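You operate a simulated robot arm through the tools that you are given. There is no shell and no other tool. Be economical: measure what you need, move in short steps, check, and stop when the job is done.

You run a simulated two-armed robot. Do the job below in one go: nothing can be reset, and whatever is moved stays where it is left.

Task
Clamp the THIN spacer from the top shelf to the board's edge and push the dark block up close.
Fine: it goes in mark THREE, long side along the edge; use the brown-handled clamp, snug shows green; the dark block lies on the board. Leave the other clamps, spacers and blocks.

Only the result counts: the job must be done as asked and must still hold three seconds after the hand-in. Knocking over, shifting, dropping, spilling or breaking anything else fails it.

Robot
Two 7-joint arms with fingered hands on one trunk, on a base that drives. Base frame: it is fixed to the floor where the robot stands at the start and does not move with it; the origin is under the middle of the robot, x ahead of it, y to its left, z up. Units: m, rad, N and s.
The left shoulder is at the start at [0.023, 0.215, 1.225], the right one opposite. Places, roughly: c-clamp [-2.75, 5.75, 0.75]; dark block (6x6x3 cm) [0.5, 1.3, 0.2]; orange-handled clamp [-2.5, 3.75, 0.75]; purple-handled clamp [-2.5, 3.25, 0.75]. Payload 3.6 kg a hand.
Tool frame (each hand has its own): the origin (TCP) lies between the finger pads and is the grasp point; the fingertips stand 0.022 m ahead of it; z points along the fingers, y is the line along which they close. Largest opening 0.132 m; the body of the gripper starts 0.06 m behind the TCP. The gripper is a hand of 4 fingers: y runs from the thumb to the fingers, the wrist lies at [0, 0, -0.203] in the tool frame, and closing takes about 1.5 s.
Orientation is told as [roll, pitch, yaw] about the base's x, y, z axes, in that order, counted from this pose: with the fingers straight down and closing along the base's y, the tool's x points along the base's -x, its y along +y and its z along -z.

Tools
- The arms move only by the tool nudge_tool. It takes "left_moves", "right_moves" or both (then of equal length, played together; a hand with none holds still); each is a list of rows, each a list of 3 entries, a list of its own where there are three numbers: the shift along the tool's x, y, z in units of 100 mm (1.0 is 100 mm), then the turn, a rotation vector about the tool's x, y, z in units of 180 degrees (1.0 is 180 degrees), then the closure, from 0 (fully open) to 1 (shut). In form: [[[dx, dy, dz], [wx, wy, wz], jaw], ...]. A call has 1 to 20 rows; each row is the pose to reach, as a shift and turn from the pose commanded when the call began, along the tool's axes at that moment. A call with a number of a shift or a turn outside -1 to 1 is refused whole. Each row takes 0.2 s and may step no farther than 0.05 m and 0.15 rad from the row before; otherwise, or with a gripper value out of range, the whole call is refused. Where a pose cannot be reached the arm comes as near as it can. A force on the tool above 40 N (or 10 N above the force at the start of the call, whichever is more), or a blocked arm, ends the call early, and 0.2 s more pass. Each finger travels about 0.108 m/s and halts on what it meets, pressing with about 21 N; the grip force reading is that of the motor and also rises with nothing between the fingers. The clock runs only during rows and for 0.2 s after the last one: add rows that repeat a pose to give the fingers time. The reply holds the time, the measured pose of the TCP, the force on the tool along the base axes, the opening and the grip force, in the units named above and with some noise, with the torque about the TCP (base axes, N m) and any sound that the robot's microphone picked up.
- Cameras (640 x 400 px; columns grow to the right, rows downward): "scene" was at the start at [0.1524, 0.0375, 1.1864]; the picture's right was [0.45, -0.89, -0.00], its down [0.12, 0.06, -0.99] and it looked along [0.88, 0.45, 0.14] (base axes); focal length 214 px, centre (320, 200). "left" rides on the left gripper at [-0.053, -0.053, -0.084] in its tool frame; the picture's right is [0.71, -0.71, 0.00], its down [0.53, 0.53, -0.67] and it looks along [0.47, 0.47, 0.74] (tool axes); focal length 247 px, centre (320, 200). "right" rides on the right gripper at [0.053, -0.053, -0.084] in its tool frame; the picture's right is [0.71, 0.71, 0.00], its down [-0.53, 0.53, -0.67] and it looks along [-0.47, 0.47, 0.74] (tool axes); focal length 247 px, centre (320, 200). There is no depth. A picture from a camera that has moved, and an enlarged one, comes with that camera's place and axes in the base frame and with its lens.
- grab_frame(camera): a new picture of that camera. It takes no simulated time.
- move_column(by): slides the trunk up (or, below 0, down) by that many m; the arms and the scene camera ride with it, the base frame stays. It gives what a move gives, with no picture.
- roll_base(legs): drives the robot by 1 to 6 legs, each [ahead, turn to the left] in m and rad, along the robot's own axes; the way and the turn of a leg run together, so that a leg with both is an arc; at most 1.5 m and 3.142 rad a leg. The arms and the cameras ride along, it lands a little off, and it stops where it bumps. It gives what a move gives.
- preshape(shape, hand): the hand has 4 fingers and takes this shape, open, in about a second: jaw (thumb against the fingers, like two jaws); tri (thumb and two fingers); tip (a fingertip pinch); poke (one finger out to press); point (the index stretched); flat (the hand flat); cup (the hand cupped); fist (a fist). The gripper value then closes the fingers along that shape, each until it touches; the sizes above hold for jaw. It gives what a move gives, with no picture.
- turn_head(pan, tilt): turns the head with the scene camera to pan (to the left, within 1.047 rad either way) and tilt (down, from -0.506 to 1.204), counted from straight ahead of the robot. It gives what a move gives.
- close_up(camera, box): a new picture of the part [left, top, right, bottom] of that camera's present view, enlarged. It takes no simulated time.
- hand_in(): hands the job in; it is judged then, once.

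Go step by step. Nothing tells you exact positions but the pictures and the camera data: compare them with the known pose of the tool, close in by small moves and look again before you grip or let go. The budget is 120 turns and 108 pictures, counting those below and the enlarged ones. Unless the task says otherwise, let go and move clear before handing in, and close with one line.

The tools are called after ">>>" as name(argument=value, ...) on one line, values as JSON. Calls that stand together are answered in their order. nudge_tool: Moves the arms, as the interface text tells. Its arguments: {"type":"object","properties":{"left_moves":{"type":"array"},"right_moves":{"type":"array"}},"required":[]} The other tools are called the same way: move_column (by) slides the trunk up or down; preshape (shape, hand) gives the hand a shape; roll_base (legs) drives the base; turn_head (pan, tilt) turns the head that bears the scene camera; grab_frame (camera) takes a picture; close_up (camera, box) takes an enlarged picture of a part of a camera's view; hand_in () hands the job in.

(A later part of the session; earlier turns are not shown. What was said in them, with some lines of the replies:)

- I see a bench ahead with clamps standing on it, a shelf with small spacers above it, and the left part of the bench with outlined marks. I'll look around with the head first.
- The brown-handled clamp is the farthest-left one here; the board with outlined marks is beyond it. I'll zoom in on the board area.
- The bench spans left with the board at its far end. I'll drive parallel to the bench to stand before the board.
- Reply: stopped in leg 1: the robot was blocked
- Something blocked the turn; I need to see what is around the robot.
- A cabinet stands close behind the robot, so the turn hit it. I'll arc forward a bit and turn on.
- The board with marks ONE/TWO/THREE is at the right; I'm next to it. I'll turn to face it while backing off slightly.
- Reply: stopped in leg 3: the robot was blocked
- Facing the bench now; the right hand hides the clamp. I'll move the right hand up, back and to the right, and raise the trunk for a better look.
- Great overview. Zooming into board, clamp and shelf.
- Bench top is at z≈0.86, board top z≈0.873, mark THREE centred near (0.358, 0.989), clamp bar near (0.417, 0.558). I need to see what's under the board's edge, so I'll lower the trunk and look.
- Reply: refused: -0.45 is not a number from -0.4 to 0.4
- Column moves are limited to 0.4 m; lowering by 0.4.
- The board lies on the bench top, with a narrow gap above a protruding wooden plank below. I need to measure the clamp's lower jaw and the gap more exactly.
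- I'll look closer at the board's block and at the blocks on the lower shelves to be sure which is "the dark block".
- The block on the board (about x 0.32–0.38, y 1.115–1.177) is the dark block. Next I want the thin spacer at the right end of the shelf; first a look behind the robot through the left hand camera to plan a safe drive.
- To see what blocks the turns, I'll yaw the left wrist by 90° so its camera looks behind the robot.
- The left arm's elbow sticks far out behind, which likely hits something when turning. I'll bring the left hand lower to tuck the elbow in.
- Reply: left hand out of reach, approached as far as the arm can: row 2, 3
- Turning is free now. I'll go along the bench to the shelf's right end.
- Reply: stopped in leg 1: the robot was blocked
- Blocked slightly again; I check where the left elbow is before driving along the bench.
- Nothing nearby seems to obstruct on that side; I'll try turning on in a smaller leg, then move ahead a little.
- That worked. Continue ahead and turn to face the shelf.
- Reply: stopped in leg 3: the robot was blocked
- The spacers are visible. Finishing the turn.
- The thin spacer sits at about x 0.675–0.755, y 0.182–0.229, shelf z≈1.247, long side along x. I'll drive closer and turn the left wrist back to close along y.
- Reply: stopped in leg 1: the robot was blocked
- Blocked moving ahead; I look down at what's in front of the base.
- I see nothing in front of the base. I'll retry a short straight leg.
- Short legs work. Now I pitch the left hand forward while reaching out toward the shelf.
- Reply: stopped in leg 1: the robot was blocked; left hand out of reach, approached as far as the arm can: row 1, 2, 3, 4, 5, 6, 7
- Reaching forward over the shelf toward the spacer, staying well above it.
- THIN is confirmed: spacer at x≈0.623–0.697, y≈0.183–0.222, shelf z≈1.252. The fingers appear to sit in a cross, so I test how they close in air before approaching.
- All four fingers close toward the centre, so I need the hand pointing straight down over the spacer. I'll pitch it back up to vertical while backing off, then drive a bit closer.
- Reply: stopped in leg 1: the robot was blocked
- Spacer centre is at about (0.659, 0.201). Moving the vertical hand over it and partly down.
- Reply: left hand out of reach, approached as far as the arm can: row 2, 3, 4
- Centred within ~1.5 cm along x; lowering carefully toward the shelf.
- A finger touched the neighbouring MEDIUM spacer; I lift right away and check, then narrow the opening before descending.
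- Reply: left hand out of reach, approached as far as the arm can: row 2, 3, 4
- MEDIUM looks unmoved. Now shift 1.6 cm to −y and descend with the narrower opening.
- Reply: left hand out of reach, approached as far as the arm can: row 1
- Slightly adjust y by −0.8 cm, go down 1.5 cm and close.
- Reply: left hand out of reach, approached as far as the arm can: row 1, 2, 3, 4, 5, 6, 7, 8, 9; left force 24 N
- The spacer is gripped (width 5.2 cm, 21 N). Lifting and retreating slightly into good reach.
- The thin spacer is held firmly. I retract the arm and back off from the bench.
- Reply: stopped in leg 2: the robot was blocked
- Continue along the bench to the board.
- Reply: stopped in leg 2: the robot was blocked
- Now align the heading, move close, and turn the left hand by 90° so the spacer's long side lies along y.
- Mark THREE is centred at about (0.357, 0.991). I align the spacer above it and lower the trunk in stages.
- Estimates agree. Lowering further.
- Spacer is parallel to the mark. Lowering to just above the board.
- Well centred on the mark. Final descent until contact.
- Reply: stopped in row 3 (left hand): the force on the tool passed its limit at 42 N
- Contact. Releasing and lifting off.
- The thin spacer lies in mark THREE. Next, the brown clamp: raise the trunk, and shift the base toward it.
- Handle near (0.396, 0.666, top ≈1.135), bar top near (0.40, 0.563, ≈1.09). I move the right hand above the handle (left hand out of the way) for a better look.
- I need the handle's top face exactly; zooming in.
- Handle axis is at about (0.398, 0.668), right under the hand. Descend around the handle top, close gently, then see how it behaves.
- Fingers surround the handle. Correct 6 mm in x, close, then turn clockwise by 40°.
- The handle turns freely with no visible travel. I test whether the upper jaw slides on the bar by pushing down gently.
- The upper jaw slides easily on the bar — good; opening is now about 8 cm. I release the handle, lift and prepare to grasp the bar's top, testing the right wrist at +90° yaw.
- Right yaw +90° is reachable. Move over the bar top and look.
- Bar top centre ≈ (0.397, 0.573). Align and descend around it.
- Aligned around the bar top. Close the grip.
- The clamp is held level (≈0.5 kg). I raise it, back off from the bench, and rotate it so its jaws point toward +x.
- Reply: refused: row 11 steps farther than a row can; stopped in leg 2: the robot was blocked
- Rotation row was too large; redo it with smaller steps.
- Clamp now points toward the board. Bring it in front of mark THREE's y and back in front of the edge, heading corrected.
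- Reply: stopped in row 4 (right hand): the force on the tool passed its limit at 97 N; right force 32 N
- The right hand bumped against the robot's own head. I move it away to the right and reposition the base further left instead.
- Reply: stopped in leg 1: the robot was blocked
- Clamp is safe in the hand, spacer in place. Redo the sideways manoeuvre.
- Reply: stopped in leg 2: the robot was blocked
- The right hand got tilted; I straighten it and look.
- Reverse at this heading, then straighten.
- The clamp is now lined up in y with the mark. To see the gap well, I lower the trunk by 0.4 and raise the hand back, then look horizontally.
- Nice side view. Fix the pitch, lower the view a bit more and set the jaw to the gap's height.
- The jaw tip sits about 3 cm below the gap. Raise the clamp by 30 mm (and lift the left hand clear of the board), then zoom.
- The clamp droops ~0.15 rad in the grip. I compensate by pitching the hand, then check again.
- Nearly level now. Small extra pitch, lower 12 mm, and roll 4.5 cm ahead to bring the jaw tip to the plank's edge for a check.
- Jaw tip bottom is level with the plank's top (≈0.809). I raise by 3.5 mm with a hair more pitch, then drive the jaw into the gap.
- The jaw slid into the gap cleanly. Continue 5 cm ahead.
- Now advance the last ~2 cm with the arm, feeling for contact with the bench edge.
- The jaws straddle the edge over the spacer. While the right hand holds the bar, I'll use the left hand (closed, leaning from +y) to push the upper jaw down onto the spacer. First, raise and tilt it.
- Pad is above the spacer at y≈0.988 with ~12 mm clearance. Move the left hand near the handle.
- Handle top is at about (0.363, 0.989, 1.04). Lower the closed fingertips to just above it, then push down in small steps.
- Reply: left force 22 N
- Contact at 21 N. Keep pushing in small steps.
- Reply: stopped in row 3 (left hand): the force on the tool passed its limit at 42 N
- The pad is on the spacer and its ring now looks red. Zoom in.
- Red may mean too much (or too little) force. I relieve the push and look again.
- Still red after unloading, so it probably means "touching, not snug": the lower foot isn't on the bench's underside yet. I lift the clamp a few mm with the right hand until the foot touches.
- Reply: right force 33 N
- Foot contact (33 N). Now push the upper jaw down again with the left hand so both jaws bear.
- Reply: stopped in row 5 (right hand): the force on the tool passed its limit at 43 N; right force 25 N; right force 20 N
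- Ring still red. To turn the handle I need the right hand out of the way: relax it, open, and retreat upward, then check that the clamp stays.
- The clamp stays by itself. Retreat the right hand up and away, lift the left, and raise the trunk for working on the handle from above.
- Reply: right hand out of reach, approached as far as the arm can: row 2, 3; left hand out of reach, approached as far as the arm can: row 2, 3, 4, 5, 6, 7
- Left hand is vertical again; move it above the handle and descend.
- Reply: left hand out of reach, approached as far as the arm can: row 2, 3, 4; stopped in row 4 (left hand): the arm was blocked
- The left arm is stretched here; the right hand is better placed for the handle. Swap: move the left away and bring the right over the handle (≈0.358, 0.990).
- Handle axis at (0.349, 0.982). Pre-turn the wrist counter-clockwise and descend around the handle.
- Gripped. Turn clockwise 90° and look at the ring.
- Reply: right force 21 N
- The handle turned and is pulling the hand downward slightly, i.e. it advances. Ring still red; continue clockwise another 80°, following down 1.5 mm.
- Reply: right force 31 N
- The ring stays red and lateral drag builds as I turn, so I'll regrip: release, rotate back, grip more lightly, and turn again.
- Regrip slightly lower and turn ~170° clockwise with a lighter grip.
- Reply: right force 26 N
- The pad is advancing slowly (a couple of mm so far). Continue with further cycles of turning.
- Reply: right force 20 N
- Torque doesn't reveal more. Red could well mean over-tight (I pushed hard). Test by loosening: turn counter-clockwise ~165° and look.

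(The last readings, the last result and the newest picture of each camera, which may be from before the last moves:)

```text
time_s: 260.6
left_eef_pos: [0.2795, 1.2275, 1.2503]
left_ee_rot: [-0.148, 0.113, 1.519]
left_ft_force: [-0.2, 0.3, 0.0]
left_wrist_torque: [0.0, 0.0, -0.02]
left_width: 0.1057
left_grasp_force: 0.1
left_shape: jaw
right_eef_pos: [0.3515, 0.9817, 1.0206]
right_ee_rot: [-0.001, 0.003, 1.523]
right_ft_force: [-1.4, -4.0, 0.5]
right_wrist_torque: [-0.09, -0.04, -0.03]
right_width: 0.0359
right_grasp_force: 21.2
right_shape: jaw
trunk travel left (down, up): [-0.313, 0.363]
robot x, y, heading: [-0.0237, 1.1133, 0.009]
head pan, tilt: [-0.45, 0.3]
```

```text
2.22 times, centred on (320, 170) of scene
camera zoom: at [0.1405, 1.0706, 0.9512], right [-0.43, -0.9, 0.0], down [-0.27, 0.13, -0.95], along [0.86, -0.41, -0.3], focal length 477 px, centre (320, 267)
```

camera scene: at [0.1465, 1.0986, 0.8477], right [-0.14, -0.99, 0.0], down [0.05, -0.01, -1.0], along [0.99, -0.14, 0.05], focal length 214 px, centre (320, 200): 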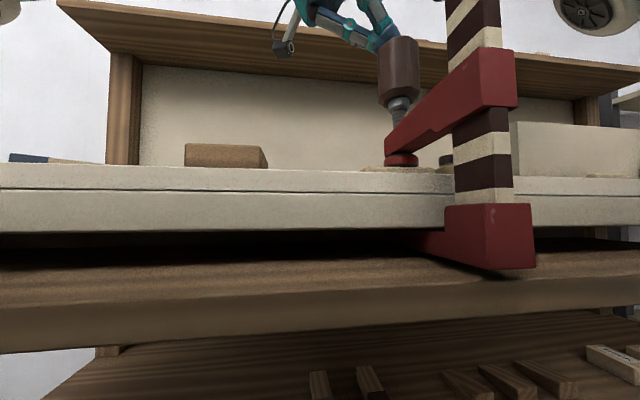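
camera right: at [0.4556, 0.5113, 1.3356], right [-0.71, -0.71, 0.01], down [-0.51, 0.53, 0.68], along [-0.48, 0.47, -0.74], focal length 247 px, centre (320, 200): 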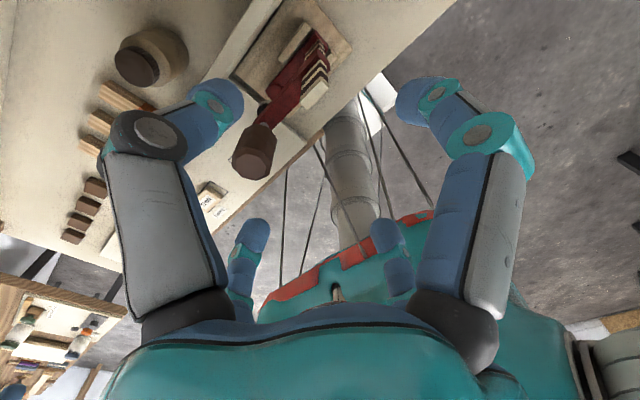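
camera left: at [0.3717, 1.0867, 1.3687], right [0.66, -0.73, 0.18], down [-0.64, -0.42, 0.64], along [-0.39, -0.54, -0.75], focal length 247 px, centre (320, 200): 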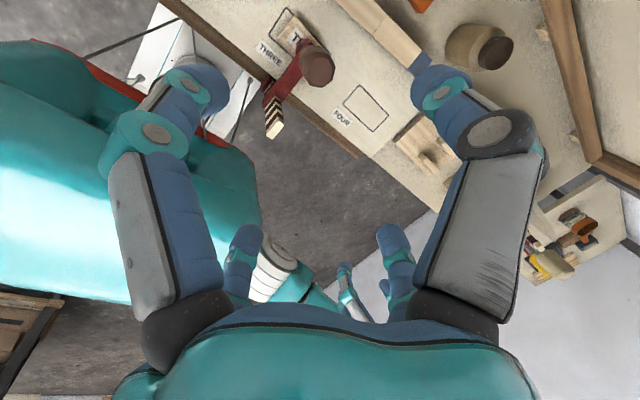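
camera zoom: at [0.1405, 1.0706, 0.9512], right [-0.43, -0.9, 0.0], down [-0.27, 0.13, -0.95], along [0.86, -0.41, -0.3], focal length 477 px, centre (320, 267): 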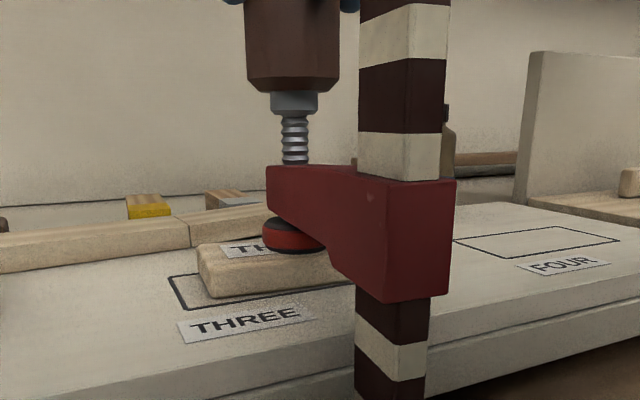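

Still red; the screw moves about 2 mm per half turn, and torque was highest when tightening, so red = over-tight is likely. Loosen two more half-turns.

>>> nudge_tool(right_moves=[[[0, 0, 0], [0, 0, 0], 0.6], [[0, 0, 0], [0, 0, 0], 0.45], [[0, 0, 0], [0, 0, 0], 0.45], [[0, 0, 0], [0, 0, 0.046], 0.45], [[0, 0, 0], [0, 0, 0.092], 0.45], [[0, 0, 0], [0, 0, 0.138], 0.45], [[0, 0, 0], [0, 0, 0.184], 0.45], [[0, 0, 0], [0, 0, 0.23], 0.45], [[0, 0, 0], [0, 0, 0.276], 0.45], [[0, 0, 0], [0, 0, 0.322], 0.45], [[0, 0, 0], [0, 0, 0.368], 0.45], [[0, 0, 0], [0, 0, 0.414], 0.45], [[0, 0, 0], [0, 0, 0.46], 0.45]])

>>> nudge_tool(right_moves=[[[0, 0, 0], [0, 0, 0.046], 0.45], [[0, 0, 0], [0, 0, 0.092], 0.45], [[0, 0, 0], [0, 0, 0.138], 0.45], [[0, 0, 0], [0, 0, 0.184], 0.45], [[0, 0, 0], [0, 0, 0.23], 0.45], [[0, 0, 0], [0, 0, 0.276], 0.45], [[0, 0, 0], [0, 0, 0.322], 0.45], [[0, 0, 0], [0, 0, 0.368], 0.45], [[0, 0, 0], [0, 0, 0.414], 0.45], [[0, 0, 0], [0, 0, 0.46], 0.45], [[0, 0, 0], [0, 0, 0.46], 0.65], [[0, 0, 0], [0, 0, 0.46], 0.78], [[0, 0, 0], [0, 0, 0.46], 0.78], [[0, 0, 0], [0, 0, 0.46], 0.78]])

>>> nudge_tool(right_moves=[[[0, 0, 0], [0, 0, -0.046], 0.78], [[0, 0, 0], [0, 0, -0.092], 0.78], [[0, 0, -0.002], [0, 0, -0.138], 0.78], [[0, 0, -0.003], [0, 0, -0.184], 0.78], [[0, 0, -0.005], [0, 0, -0.23], 0.78], [[0, 0, -0.006], [0, 0, -0.276], 0.78], [[0, 0, -0.007], [0, 0, -0.322], 0.78], [[0, 0, -0.008], [0, 0, -0.368], 0.78], [[0, 0, -0.009], [0, 0, -0.414], 0.78], [[0, 0, -0.01], [0, 0, -0.46], 0.78]])

>>> nudge_tool(right_moves=[[[0, 0, 0], [0, 0, -0.046], 0.78], [[0, 0, 0], [0, 0, -0.092], 0.78], [[0, 0, -0.002], [0, 0, -0.138], 0.78], [[0, 0, -0.003], [0, 0, -0.184], 0.78], [[0, 0, -0.005], [0, 0, -0.23], 0.78], [[0, 0, -0.006], [0, 0, -0.276], 0.78], [[0, 0, -0.007], [0, 0, -0.322], 0.78], [[0, 0, -0.008], [0, 0, -0.368], 0.78], [[0, 0, -0.009], [0, 0, -0.414], 0.78], [[0, 0, -0.01], [0, 0, -0.46], 0.78]])

```text
time_s: 263.4
left_eef_pos: [0.2799, 1.2287, 1.2511]
left_ee_rot: [-0.147, 0.114, 1.519]
left_ft_force: [0.3, 0.3, 0.3]
left_wrist_torque: [0.0, -0.02, 0.03]
left_width: 0.1057
left_grasp_force: 0.1
left_shape: jaw
right_eef_pos: [0.3518, 0.9811, 1.0202]
right_ee_rot: [-0.003, -0.001, 0.071]
right_ft_force: [0.3, -0.6, -0.1]
right_wrist_torque: [0.02, 0.02, 0.02]
right_width: 0.0718
right_grasp_force: 0.1
right_shape: jaw
trunk travel left (down, up): [-0.313, 0.363]
robot x, y, heading: [-0.0228, 1.1102, 0.012]
head pan, tilt: [-0.45, 0.3]
```

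```text
time_s: 266.4
left_eef_pos: [0.2801, 1.228, 1.2508]
left_ee_rot: [-0.146, 0.113, 1.517]
left_ft_force: [0.1, 1.0, -0.2]
left_wrist_torque: [-0.01, 0.03, 0.01]
left_width: 0.1055
left_grasp_force: 0.0
left_shape: jaw
right_eef_pos: [0.3526, 0.9825, 1.0198]
right_ee_rot: [-0.001, -0.004, -1.37]
right_ft_force: [0.7, 1.6, -1.0]
right_wrist_torque: [0.01, -0.03, 0.05]
right_width: 0.0317
right_grasp_force: 21.2
right_shape: jaw
trunk travel left (down, up): [-0.313, 0.363]
robot x, y, heading: [-0.0242, 1.1079, 0.007]
head pan, tilt: [-0.45, 0.3]
```

```text
time_s: 268.6
left_eef_pos: [0.2807, 1.2281, 1.2495]
left_ee_rot: [-0.146, 0.112, 1.519]
left_ft_force: [-0.2, -0.5, -0.1]
left_wrist_torque: [-0.04, -0.02, -0.01]
left_width: 0.1054
left_grasp_force: 0.0
left_shape: jaw
right_eef_pos: [0.3533, 0.9827, 1.0205]
right_ee_rot: [-0.003, 0.0, 0.076]
right_ft_force: [3.0, -1.9, -1.0]
right_wrist_torque: [-0.07, -0.13, -0.02]
right_width: 0.0317
right_grasp_force: 20.5
right_shape: jaw
trunk travel left (down, up): [-0.313, 0.363]
robot x, y, heading: [-0.0236, 1.1141, 0.006]
head pan, tilt: [-0.45, 0.3]
```

```text
time_s: 270.8
left_eef_pos: [0.2805, 1.2274, 1.2507]
left_ee_rot: [-0.148, 0.114, 1.518]
left_ft_force: [-0.3, 0.2, 0.6]
left_wrist_torque: [-0.03, 0.06, 0.01]
left_width: 0.1055
left_grasp_force: 0.0
left_shape: jaw
right_eef_pos: [0.3526, 0.9825, 1.0236]
right_ee_rot: [0.001, 0.006, 1.521]
right_ft_force: [2.0, -3.1, -0.4]
right_wrist_torque: [-0.06, -0.04, -0.92]
right_width: 0.0314
right_grasp_force: 21.1
right_shape: jaw
trunk travel left (down, up): [-0.313, 0.363]
robot x, y, heading: [-0.0226, 1.1143, 0.006]
head pan, tilt: [-0.45, 0.3]
```

A hard stop (−0.92 N·m) in the loosening direction: the screw is at its fully retracted end. Check the ring.

>>> close_up(camera="scene", box=[200, 80, 440, 260])

```text
2.22 times, centred on (320, 170) of scene
camera zoom: at [0.1411, 1.0706, 0.951], right [-0.43, -0.9, 0.0], down [-0.27, 0.13, -0.95], along [0.86, -0.41, -0.3], focal length 477 px, centre (320, 267)
```

zoom: 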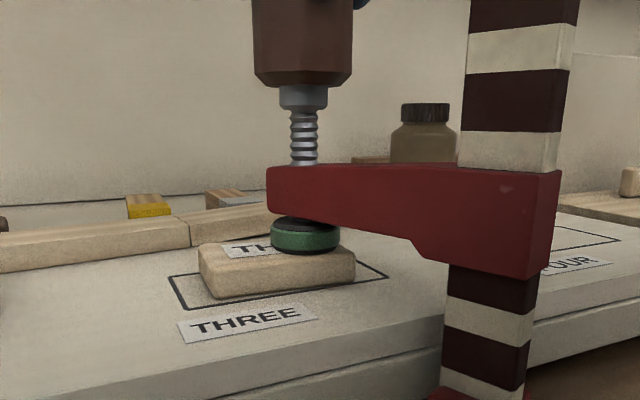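

The ring is GREEN now (the clamp swivelled a bit about its pad, bar against the edge, spacer still in its mark). I release and lift off without disturbing it.

>>> nudge_tool(right_moves=[[[0, 0, 0], [0, 0, 0.008], 0.78], [[0, 0, 0], [0, 0, 0.012], 0.7], [[0, 0, 0], [0, 0, 0.012], 0.6], [[0, 0, 0], [0, 0, 0.012], 0.45], [[0, 0, 0], [0, 0, 0.012], 0.45], [[0, 0, -0.3], [0, 0, 0.012], 0.4], [[0, 0, -0.6], [0, 0, 0.012], 0.4], [[0, 0, -1], [0, 0, 0.012], 0.4]])

>>> grab_frame(camera="scene")

```text
time_s: 272.6
left_eef_pos: [0.2774, 1.2279, 1.2515]
left_ee_rot: [-0.149, 0.112, 1.519]
left_ft_force: [0.0, -0.2, 0.5]
left_wrist_torque: [-0.01, -0.02, 0.01]
left_width: 0.1056
left_grasp_force: 0.1
left_shape: jaw
right_eef_pos: [0.351, 0.9822, 1.1225]
right_ee_rot: [0.0, 0.005, 1.485]
right_ft_force: [-0.1, 0.2, 0.5]
right_wrist_torque: [0.01, -0.01, 0.01]
right_width: 0.0787
right_grasp_force: 0.1
right_shape: jaw
trunk travel left (down, up): [-0.313, 0.363]
robot x, y, heading: [-0.0213, 1.1105, 0.007]
head pan, tilt: [-0.45, 0.3]
```

```text
2 pictures are left
camera scene: at [0.14, 1.0712, 0.9513], right [-0.43, -0.9, 0.0], down [-0.27, 0.13, -0.96], along [0.86, -0.41, -0.3], focal length 214 px, centre (320, 200)
```

scene: 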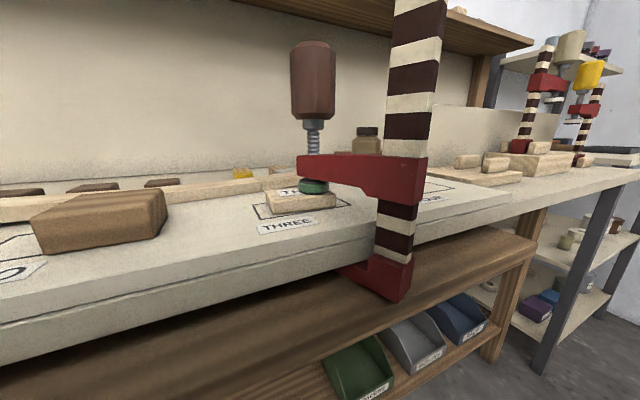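

Ring stays green after release. Now the dark block: bring the closed left hand down behind it (+y side), in front of nothing else.

>>> nudge_tool(left_moves=[[[0, 0, 0], [-0.024, -0.018, 0], 0.6], [[0, 0, 0], [-0.047, -0.036, 0], 1], [[0, 0, 0], [-0.047, -0.036, 0], 1]])

>>> nudge_tool(left_moves=[[[-0.05, -0.38, 0.3], [0, 0, 0], 1], [[-0.15, -0.76, 0.6], [0, 0, 0], 1], [[-0.15, -0.76, 1], [0, 0, 0], 1], [[-0.15, -0.76, 1], [0, 0, 0], 1]])

>>> nudge_tool(left_moves=[[[0, 0, 0.4], [0, 0, 0], 1], [[0, 0, 0.8], [0, 0, 0], 1], [[0, 0, 1], [0, 0, 0], 1], [[0, 0, 1], [0, 0, 0], 1]])

```text
time_s: 273.4
left_eef_pos: [0.2794, 1.2269, 1.2515]
left_ee_rot: [0.002, -0.001, 1.528]
left_ft_force: [-0.3, -0.3, 0.8]
left_wrist_torque: [0.02, 0.0, 0.01]
left_width: 0.0
left_grasp_force: 10.8
left_shape: jaw
right_eef_pos: [0.3531, 0.9819, 1.1228]
right_ee_rot: [0.001, 0.004, 1.483]
right_ft_force: [-0.2, -0.1, -0.5]
right_wrist_torque: [-0.02, -0.02, 0.0]
right_width: 0.0787
right_grasp_force: 0.1
right_shape: jaw
trunk travel left (down, up): [-0.313, 0.363]
robot x, y, heading: [-0.0195, 1.1112, 0.009]
head pan, tilt: [-0.45, 0.3]
```

```text
time_s: 274.4
left_eef_pos: [0.3557, 1.2365, 1.1512]
left_ee_rot: [-0.001, 0.002, 1.527]
left_ft_force: [0.0, -0.5, -0.3]
left_wrist_torque: [0.0, 0.01, 0.03]
left_width: 0.0001
left_grasp_force: 20.3
left_shape: jaw
right_eef_pos: [0.3517, 0.9805, 1.1231]
right_ee_rot: [0.001, 0.005, 1.481]
right_ft_force: [-0.3, -0.4, -0.7]
right_wrist_torque: [0.01, 0.03, 0.0]
right_width: 0.0786
right_grasp_force: 0.1
right_shape: jaw
trunk travel left (down, up): [-0.313, 0.363]
robot x, y, heading: [-0.0224, 1.1118, 0.019]
head pan, tilt: [-0.45, 0.3]
```

```text
time_s: 275.4
left_eef_pos: [0.3548, 1.2378, 1.052]
left_ee_rot: [0.0, 0.0, 1.527]
left_ft_force: [0.3, -0.2, -0.1]
left_wrist_torque: [-0.01, -0.02, -0.02]
left_width: 0.0002
left_grasp_force: 20.8
left_shape: jaw
right_eef_pos: [0.3527, 0.9828, 1.1227]
right_ee_rot: [0.001, 0.004, 1.481]
right_ft_force: [0.1, 0.3, 0.2]
right_wrist_torque: [-0.02, 0.0, 0.0]
right_width: 0.0784
right_grasp_force: 0.1
right_shape: jaw
trunk travel left (down, up): [-0.313, 0.363]
robot x, y, heading: [-0.0217, 1.1104, 0.013]
head pan, tilt: [-0.45, 0.3]
```

>>> nudge_tool(left_moves=[[[0, 0.04, 0.4], [0, 0, 0], 1], [[0, 0.04, 0.8], [0, 0, 0], 1], [[0, 0.04, 1], [0, 0, 0], 1]], right_moves=[[[0, 0, -0.3], [0, 0, 0], 0.4], [[0, 0, -0.6], [0, 0, 0], 0.4], [[0, 0, -0.9], [0, 0, 0], 0.4]])

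>>> nudge_tool(left_moves=[[[0, 0, 0.2], [0, 0, 0], 1], [[0, 0, 0.42], [0, 0, 0], 1], [[0, 0, 0.42], [0, 0, 0], 1]])

>>> nudge_tool(left_moves=[[[0.15, 0, 0], [0, 0, 0], 1], [[0.3, 0, 0], [0, 0, 0], 1], [[0.4, 0, 0], [0, 0, 0], 1], [[0.4, 0, 0], [0, 0, 0], 1]])

```text
time_s: 276.2
left_eef_pos: [0.3515, 1.2373, 0.9523]
left_ee_rot: [0.0, 0.002, 1.527]
left_ft_force: [-0.2, -0.4, 0.3]
left_wrist_torque: [0.01, -0.02, 0.0]
left_width: 0.0
left_grasp_force: 20.8
left_shape: jaw
right_eef_pos: [0.3512, 0.9847, 1.2147]
right_ee_rot: [-0.002, 0.004, 1.482]
right_ft_force: [-0.7, -0.1, -0.6]
right_wrist_torque: [0.01, 0.0, -0.01]
right_width: 0.0785
right_grasp_force: 0.0
right_shape: jaw
trunk travel left (down, up): [-0.313, 0.363]
robot x, y, heading: [-0.0238, 1.1107, 0.007]
head pan, tilt: [-0.45, 0.3]
```

```text
time_s: 277.0
left_eef_pos: [0.3534, 1.2363, 0.9099]
left_ee_rot: [0.0, -0.001, 1.526]
left_ft_force: [-0.3, -0.7, -0.3]
left_wrist_torque: [0.0, 0.01, -0.01]
left_width: 0.0
left_grasp_force: 20.9
left_shape: jaw
right_eef_pos: [0.3507, 0.9832, 1.2142]
right_ee_rot: [0.001, 0.002, 1.482]
right_ft_force: [0.9, 0.4, -0.9]
right_wrist_torque: [0.0, 0.0, 0.01]
right_width: 0.0785
right_grasp_force: 0.1
right_shape: jaw
trunk travel left (down, up): [-0.313, 0.363]
robot x, y, heading: [-0.019, 1.1097, 0.011]
head pan, tilt: [-0.45, 0.3]
```

```text
time_s: 278.0
left_eef_pos: [0.3499, 1.1986, 0.9101]
left_ee_rot: [0.003, 0.001, 1.527]
left_ft_force: [0.0, 0.5, 0.6]
left_wrist_torque: [0.01, 0.03, -0.01]
left_width: 0.0
left_grasp_force: 20.8
left_shape: jaw
right_eef_pos: [0.3529, 0.9832, 1.2152]
right_ee_rot: [0.001, 0.002, 1.48]
right_ft_force: [0.3, -0.4, 0.1]
right_wrist_torque: [-0.02, -0.02, 0.01]
right_width: 0.0788
right_grasp_force: 0.0
right_shape: jaw
trunk travel left (down, up): [-0.313, 0.363]
robot x, y, heading: [-0.0204, 1.113, 0.014]
head pan, tilt: [-0.45, 0.3]
```

Push the block toward the spacer slowly, first to within about a centimetre.

>>> nudge_tool(left_moves=[[[0.1, 0, 0], [0, 0, 0], 1], [[0.2, 0, 0], [0, 0, 0], 1], [[0.3, 0, 0], [0, 0, 0], 1], [[0.4, 0, 0], [0, 0, 0], 1], [[0.5, 0, 0], [0, 0, 0], 1], [[0.6, 0, 0], [0, 0, 0], 1], [[0.7, 0, 0], [0, 0, 0], 1], [[0.78, 0, 0], [0, 0, 0], 1], [[0.78, 0, 0], [0, 0, 0], 1]])

>>> turn_head(pan=-0.05, tilt=0.5)

>>> grab_frame(camera="scene")

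```text
time_s: 280.0
left_eef_pos: [0.3462, 1.1204, 0.9097]
left_ee_rot: [0.003, -0.001, 1.523]
left_ft_force: [-0.4, 0.3, 0.7]
left_wrist_torque: [-0.02, -0.01, 0.01]
left_width: 0.0
left_grasp_force: 20.7
left_shape: jaw
right_eef_pos: [0.3507, 0.9839, 1.2138]
right_ee_rot: [0.0, 0.004, 1.483]
right_ft_force: [0.3, 0.3, 0.0]
right_wrist_torque: [0.04, 0.03, 0.01]
right_width: 0.0786
right_grasp_force: 0.2
right_shape: jaw
trunk travel left (down, up): [-0.313, 0.363]
robot x, y, heading: [-0.0212, 1.1128, 0.011]
head pan, tilt: [-0.45, 0.3]
```

```text
time_s: 280.9
left_eef_pos: [0.3463, 1.1192, 0.9096]
left_ee_rot: [0.003, 0.0, 1.527]
left_ft_force: [0.4, -0.5, 0.1]
left_wrist_torque: [-0.01, 0.01, 0.02]
left_width: 0.0
left_grasp_force: 21.1
left_shape: jaw
right_eef_pos: [0.3521, 0.9835, 1.2133]
right_ee_rot: [-0.001, 0.004, 1.483]
right_ft_force: [-1.0, 1.0, 0.0]
right_wrist_torque: [0.01, -0.04, 0.02]
right_width: 0.0786
right_grasp_force: 0.1
right_shape: jaw
trunk travel left (down, up): [-0.313, 0.363]
robot x, y, heading: [-0.0262, 1.1109, 0.008]
head pan, tilt: [-0.051, 0.499]
```

```text
1 pictures are left
camera scene: at [0.1472, 1.1071, 0.9328], right [-0.04, -1.0, 0.0], down [-0.48, 0.02, -0.88], along [0.88, -0.04, -0.48], focal length 214 px, centre (320, 200)
```

scene: 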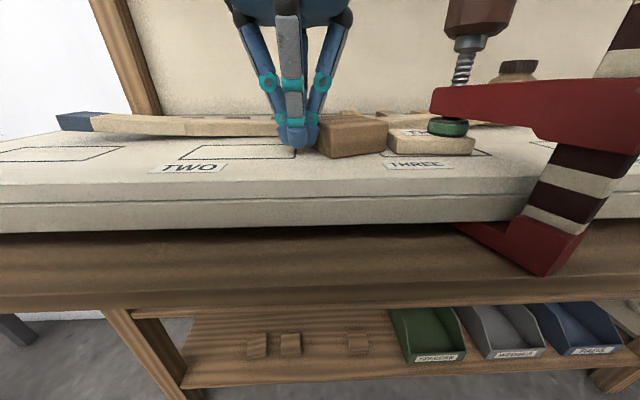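

The block is ~4 mm from the spacer, ring green, all in place. One last gentle 3 mm nudge, watching force.

>>> nudge_tool(left_moves=[[[0.01, 0, 0], [0, 0, 0], 1], [[0.02, 0, 0], [0, 0, 0], 1], [[0.03, 0, 0], [0, 0, 0], 1]])

```text
time_s: 281.7
left_eef_pos: [0.3455, 1.1175, 0.909]
left_ee_rot: [0.001, -0.001, 1.528]
left_ft_force: [-0.6, 0.0, 1.0]
left_wrist_torque: [-0.03, -0.04, 0.03]
left_width: 0.0001
left_grasp_force: 20.8
left_shape: jaw
right_eef_pos: [0.3513, 0.9848, 1.2139]
right_ee_rot: [-0.001, 0.004, 1.482]
right_ft_force: [-0.1, -0.4, -0.5]
right_wrist_torque: [-0.01, 0.01, 0.01]
right_width: 0.0788
right_grasp_force: 0.1
right_shape: jaw
trunk travel left (down, up): [-0.313, 0.363]
robot x, y, heading: [-0.0188, 1.1079, 0.013]
head pan, tilt: [-0.051, 0.499]
```

No contact force; the block is close up. Back the left hand off, lift it, move the right clear, and take the last look.

>>> nudge_tool(left_moves=[[[-0.2, 0, 0], [0, 0, 0], 1], [[-0.4, 0, 0], [0, 0, 0], 1], [[-0.5, 0, -0.3], [0, 0, 0], 1], [[-0.5, 0, -0.7], [0, 0, 0], 1], [[-0.5, 0, -1], [0, 0, 0], 1]])

>>> nudge_tool(left_moves=[[[0, 0.2, -0.3], [0, 0, 0], 1], [[0, 0.4, -0.6], [0, 0, 0], 1], [[0, 0.6, -0.9], [0, 0, 0], 1]], right_moves=[[[0.25, 0.25, 0], [0, 0, 0], 0.4], [[0.5, 0.5, 0], [0, 0, 0], 0.4], [[0.75, 0.75, 0], [0, 0, 0], 0.4]])

>>> grab_frame(camera="scene")

```text
time_s: 282.9
left_eef_pos: [0.3474, 1.1678, 1.0097]
left_ee_rot: [0.001, -0.001, 1.526]
left_ft_force: [-0.6, -0.8, 0.6]
left_wrist_torque: [0.0, 0.01, 0.03]
left_width: 0.0001
left_grasp_force: 20.5
left_shape: jaw
right_eef_pos: [0.3514, 0.9839, 1.2139]
right_ee_rot: [-0.001, 0.003, 1.482]
right_ft_force: [0.0, -0.3, -0.7]
right_wrist_torque: [-0.04, 0.03, 0.03]
right_width: 0.0788
right_grasp_force: 0.0
right_shape: jaw
trunk travel left (down, up): [-0.313, 0.363]
robot x, y, heading: [-0.021, 1.1107, 0.012]
head pan, tilt: [-0.051, 0.499]
```

```text
time_s: 283.7
left_eef_pos: [0.2866, 1.1706, 1.1017]
left_ee_rot: [0.0, 0.0, 1.526]
left_ft_force: [0.1, 0.3, -0.1]
left_wrist_torque: [0.0, -0.01, -0.01]
left_width: 0.0
left_grasp_force: 21.2
left_shape: jaw
right_eef_pos: [0.2678, 0.9119, 1.212]
right_ee_rot: [-0.001, 0.0, 1.481]
right_ft_force: [-1.3, 0.0, 0.2]
right_wrist_torque: [0.01, -0.02, -0.01]
right_width: 0.0788
right_grasp_force: 0.0
right_shape: jaw
trunk travel left (down, up): [-0.313, 0.363]
robot x, y, heading: [-0.0223, 1.1096, 0.011]
head pan, tilt: [-0.051, 0.499]
```

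```text
0 pictures are left
camera scene: at [0.1459, 1.1068, 0.9331], right [-0.04, -1.0, 0.0], down [-0.48, 0.02, -0.88], along [0.88, -0.04, -0.48], focal length 214 px, centre (320, 200)
```

scene: 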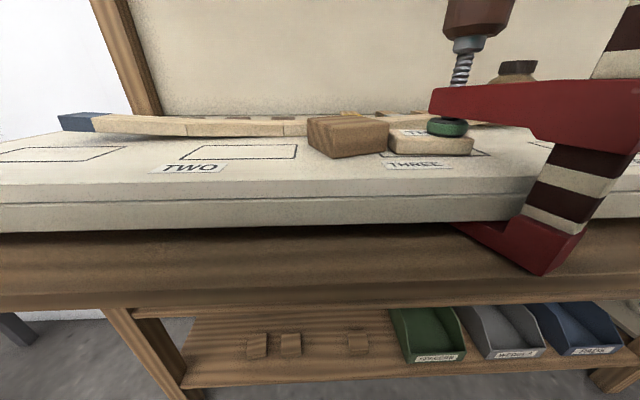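

The ring is green, the thin spacer lies in mark THREE with its long side along the edge, and the dark block sits right beside it. Both hands are clear, so I'm handing in.

>>> hand_in()

```text
The job is handed in.
```

I clamped the THIN spacer in mark THREE with the brown-handled clamp; its ring showed green in the last picture. I pushed the dark block to within about 1–2 mm of the spacer, by estimate. While I turned the handle the clamp swivelled about its pad, so it sits at an angle to the edge. Early on, a finger pressed briefly on the MEDIUM spacer, which looked unmoved afterwards.
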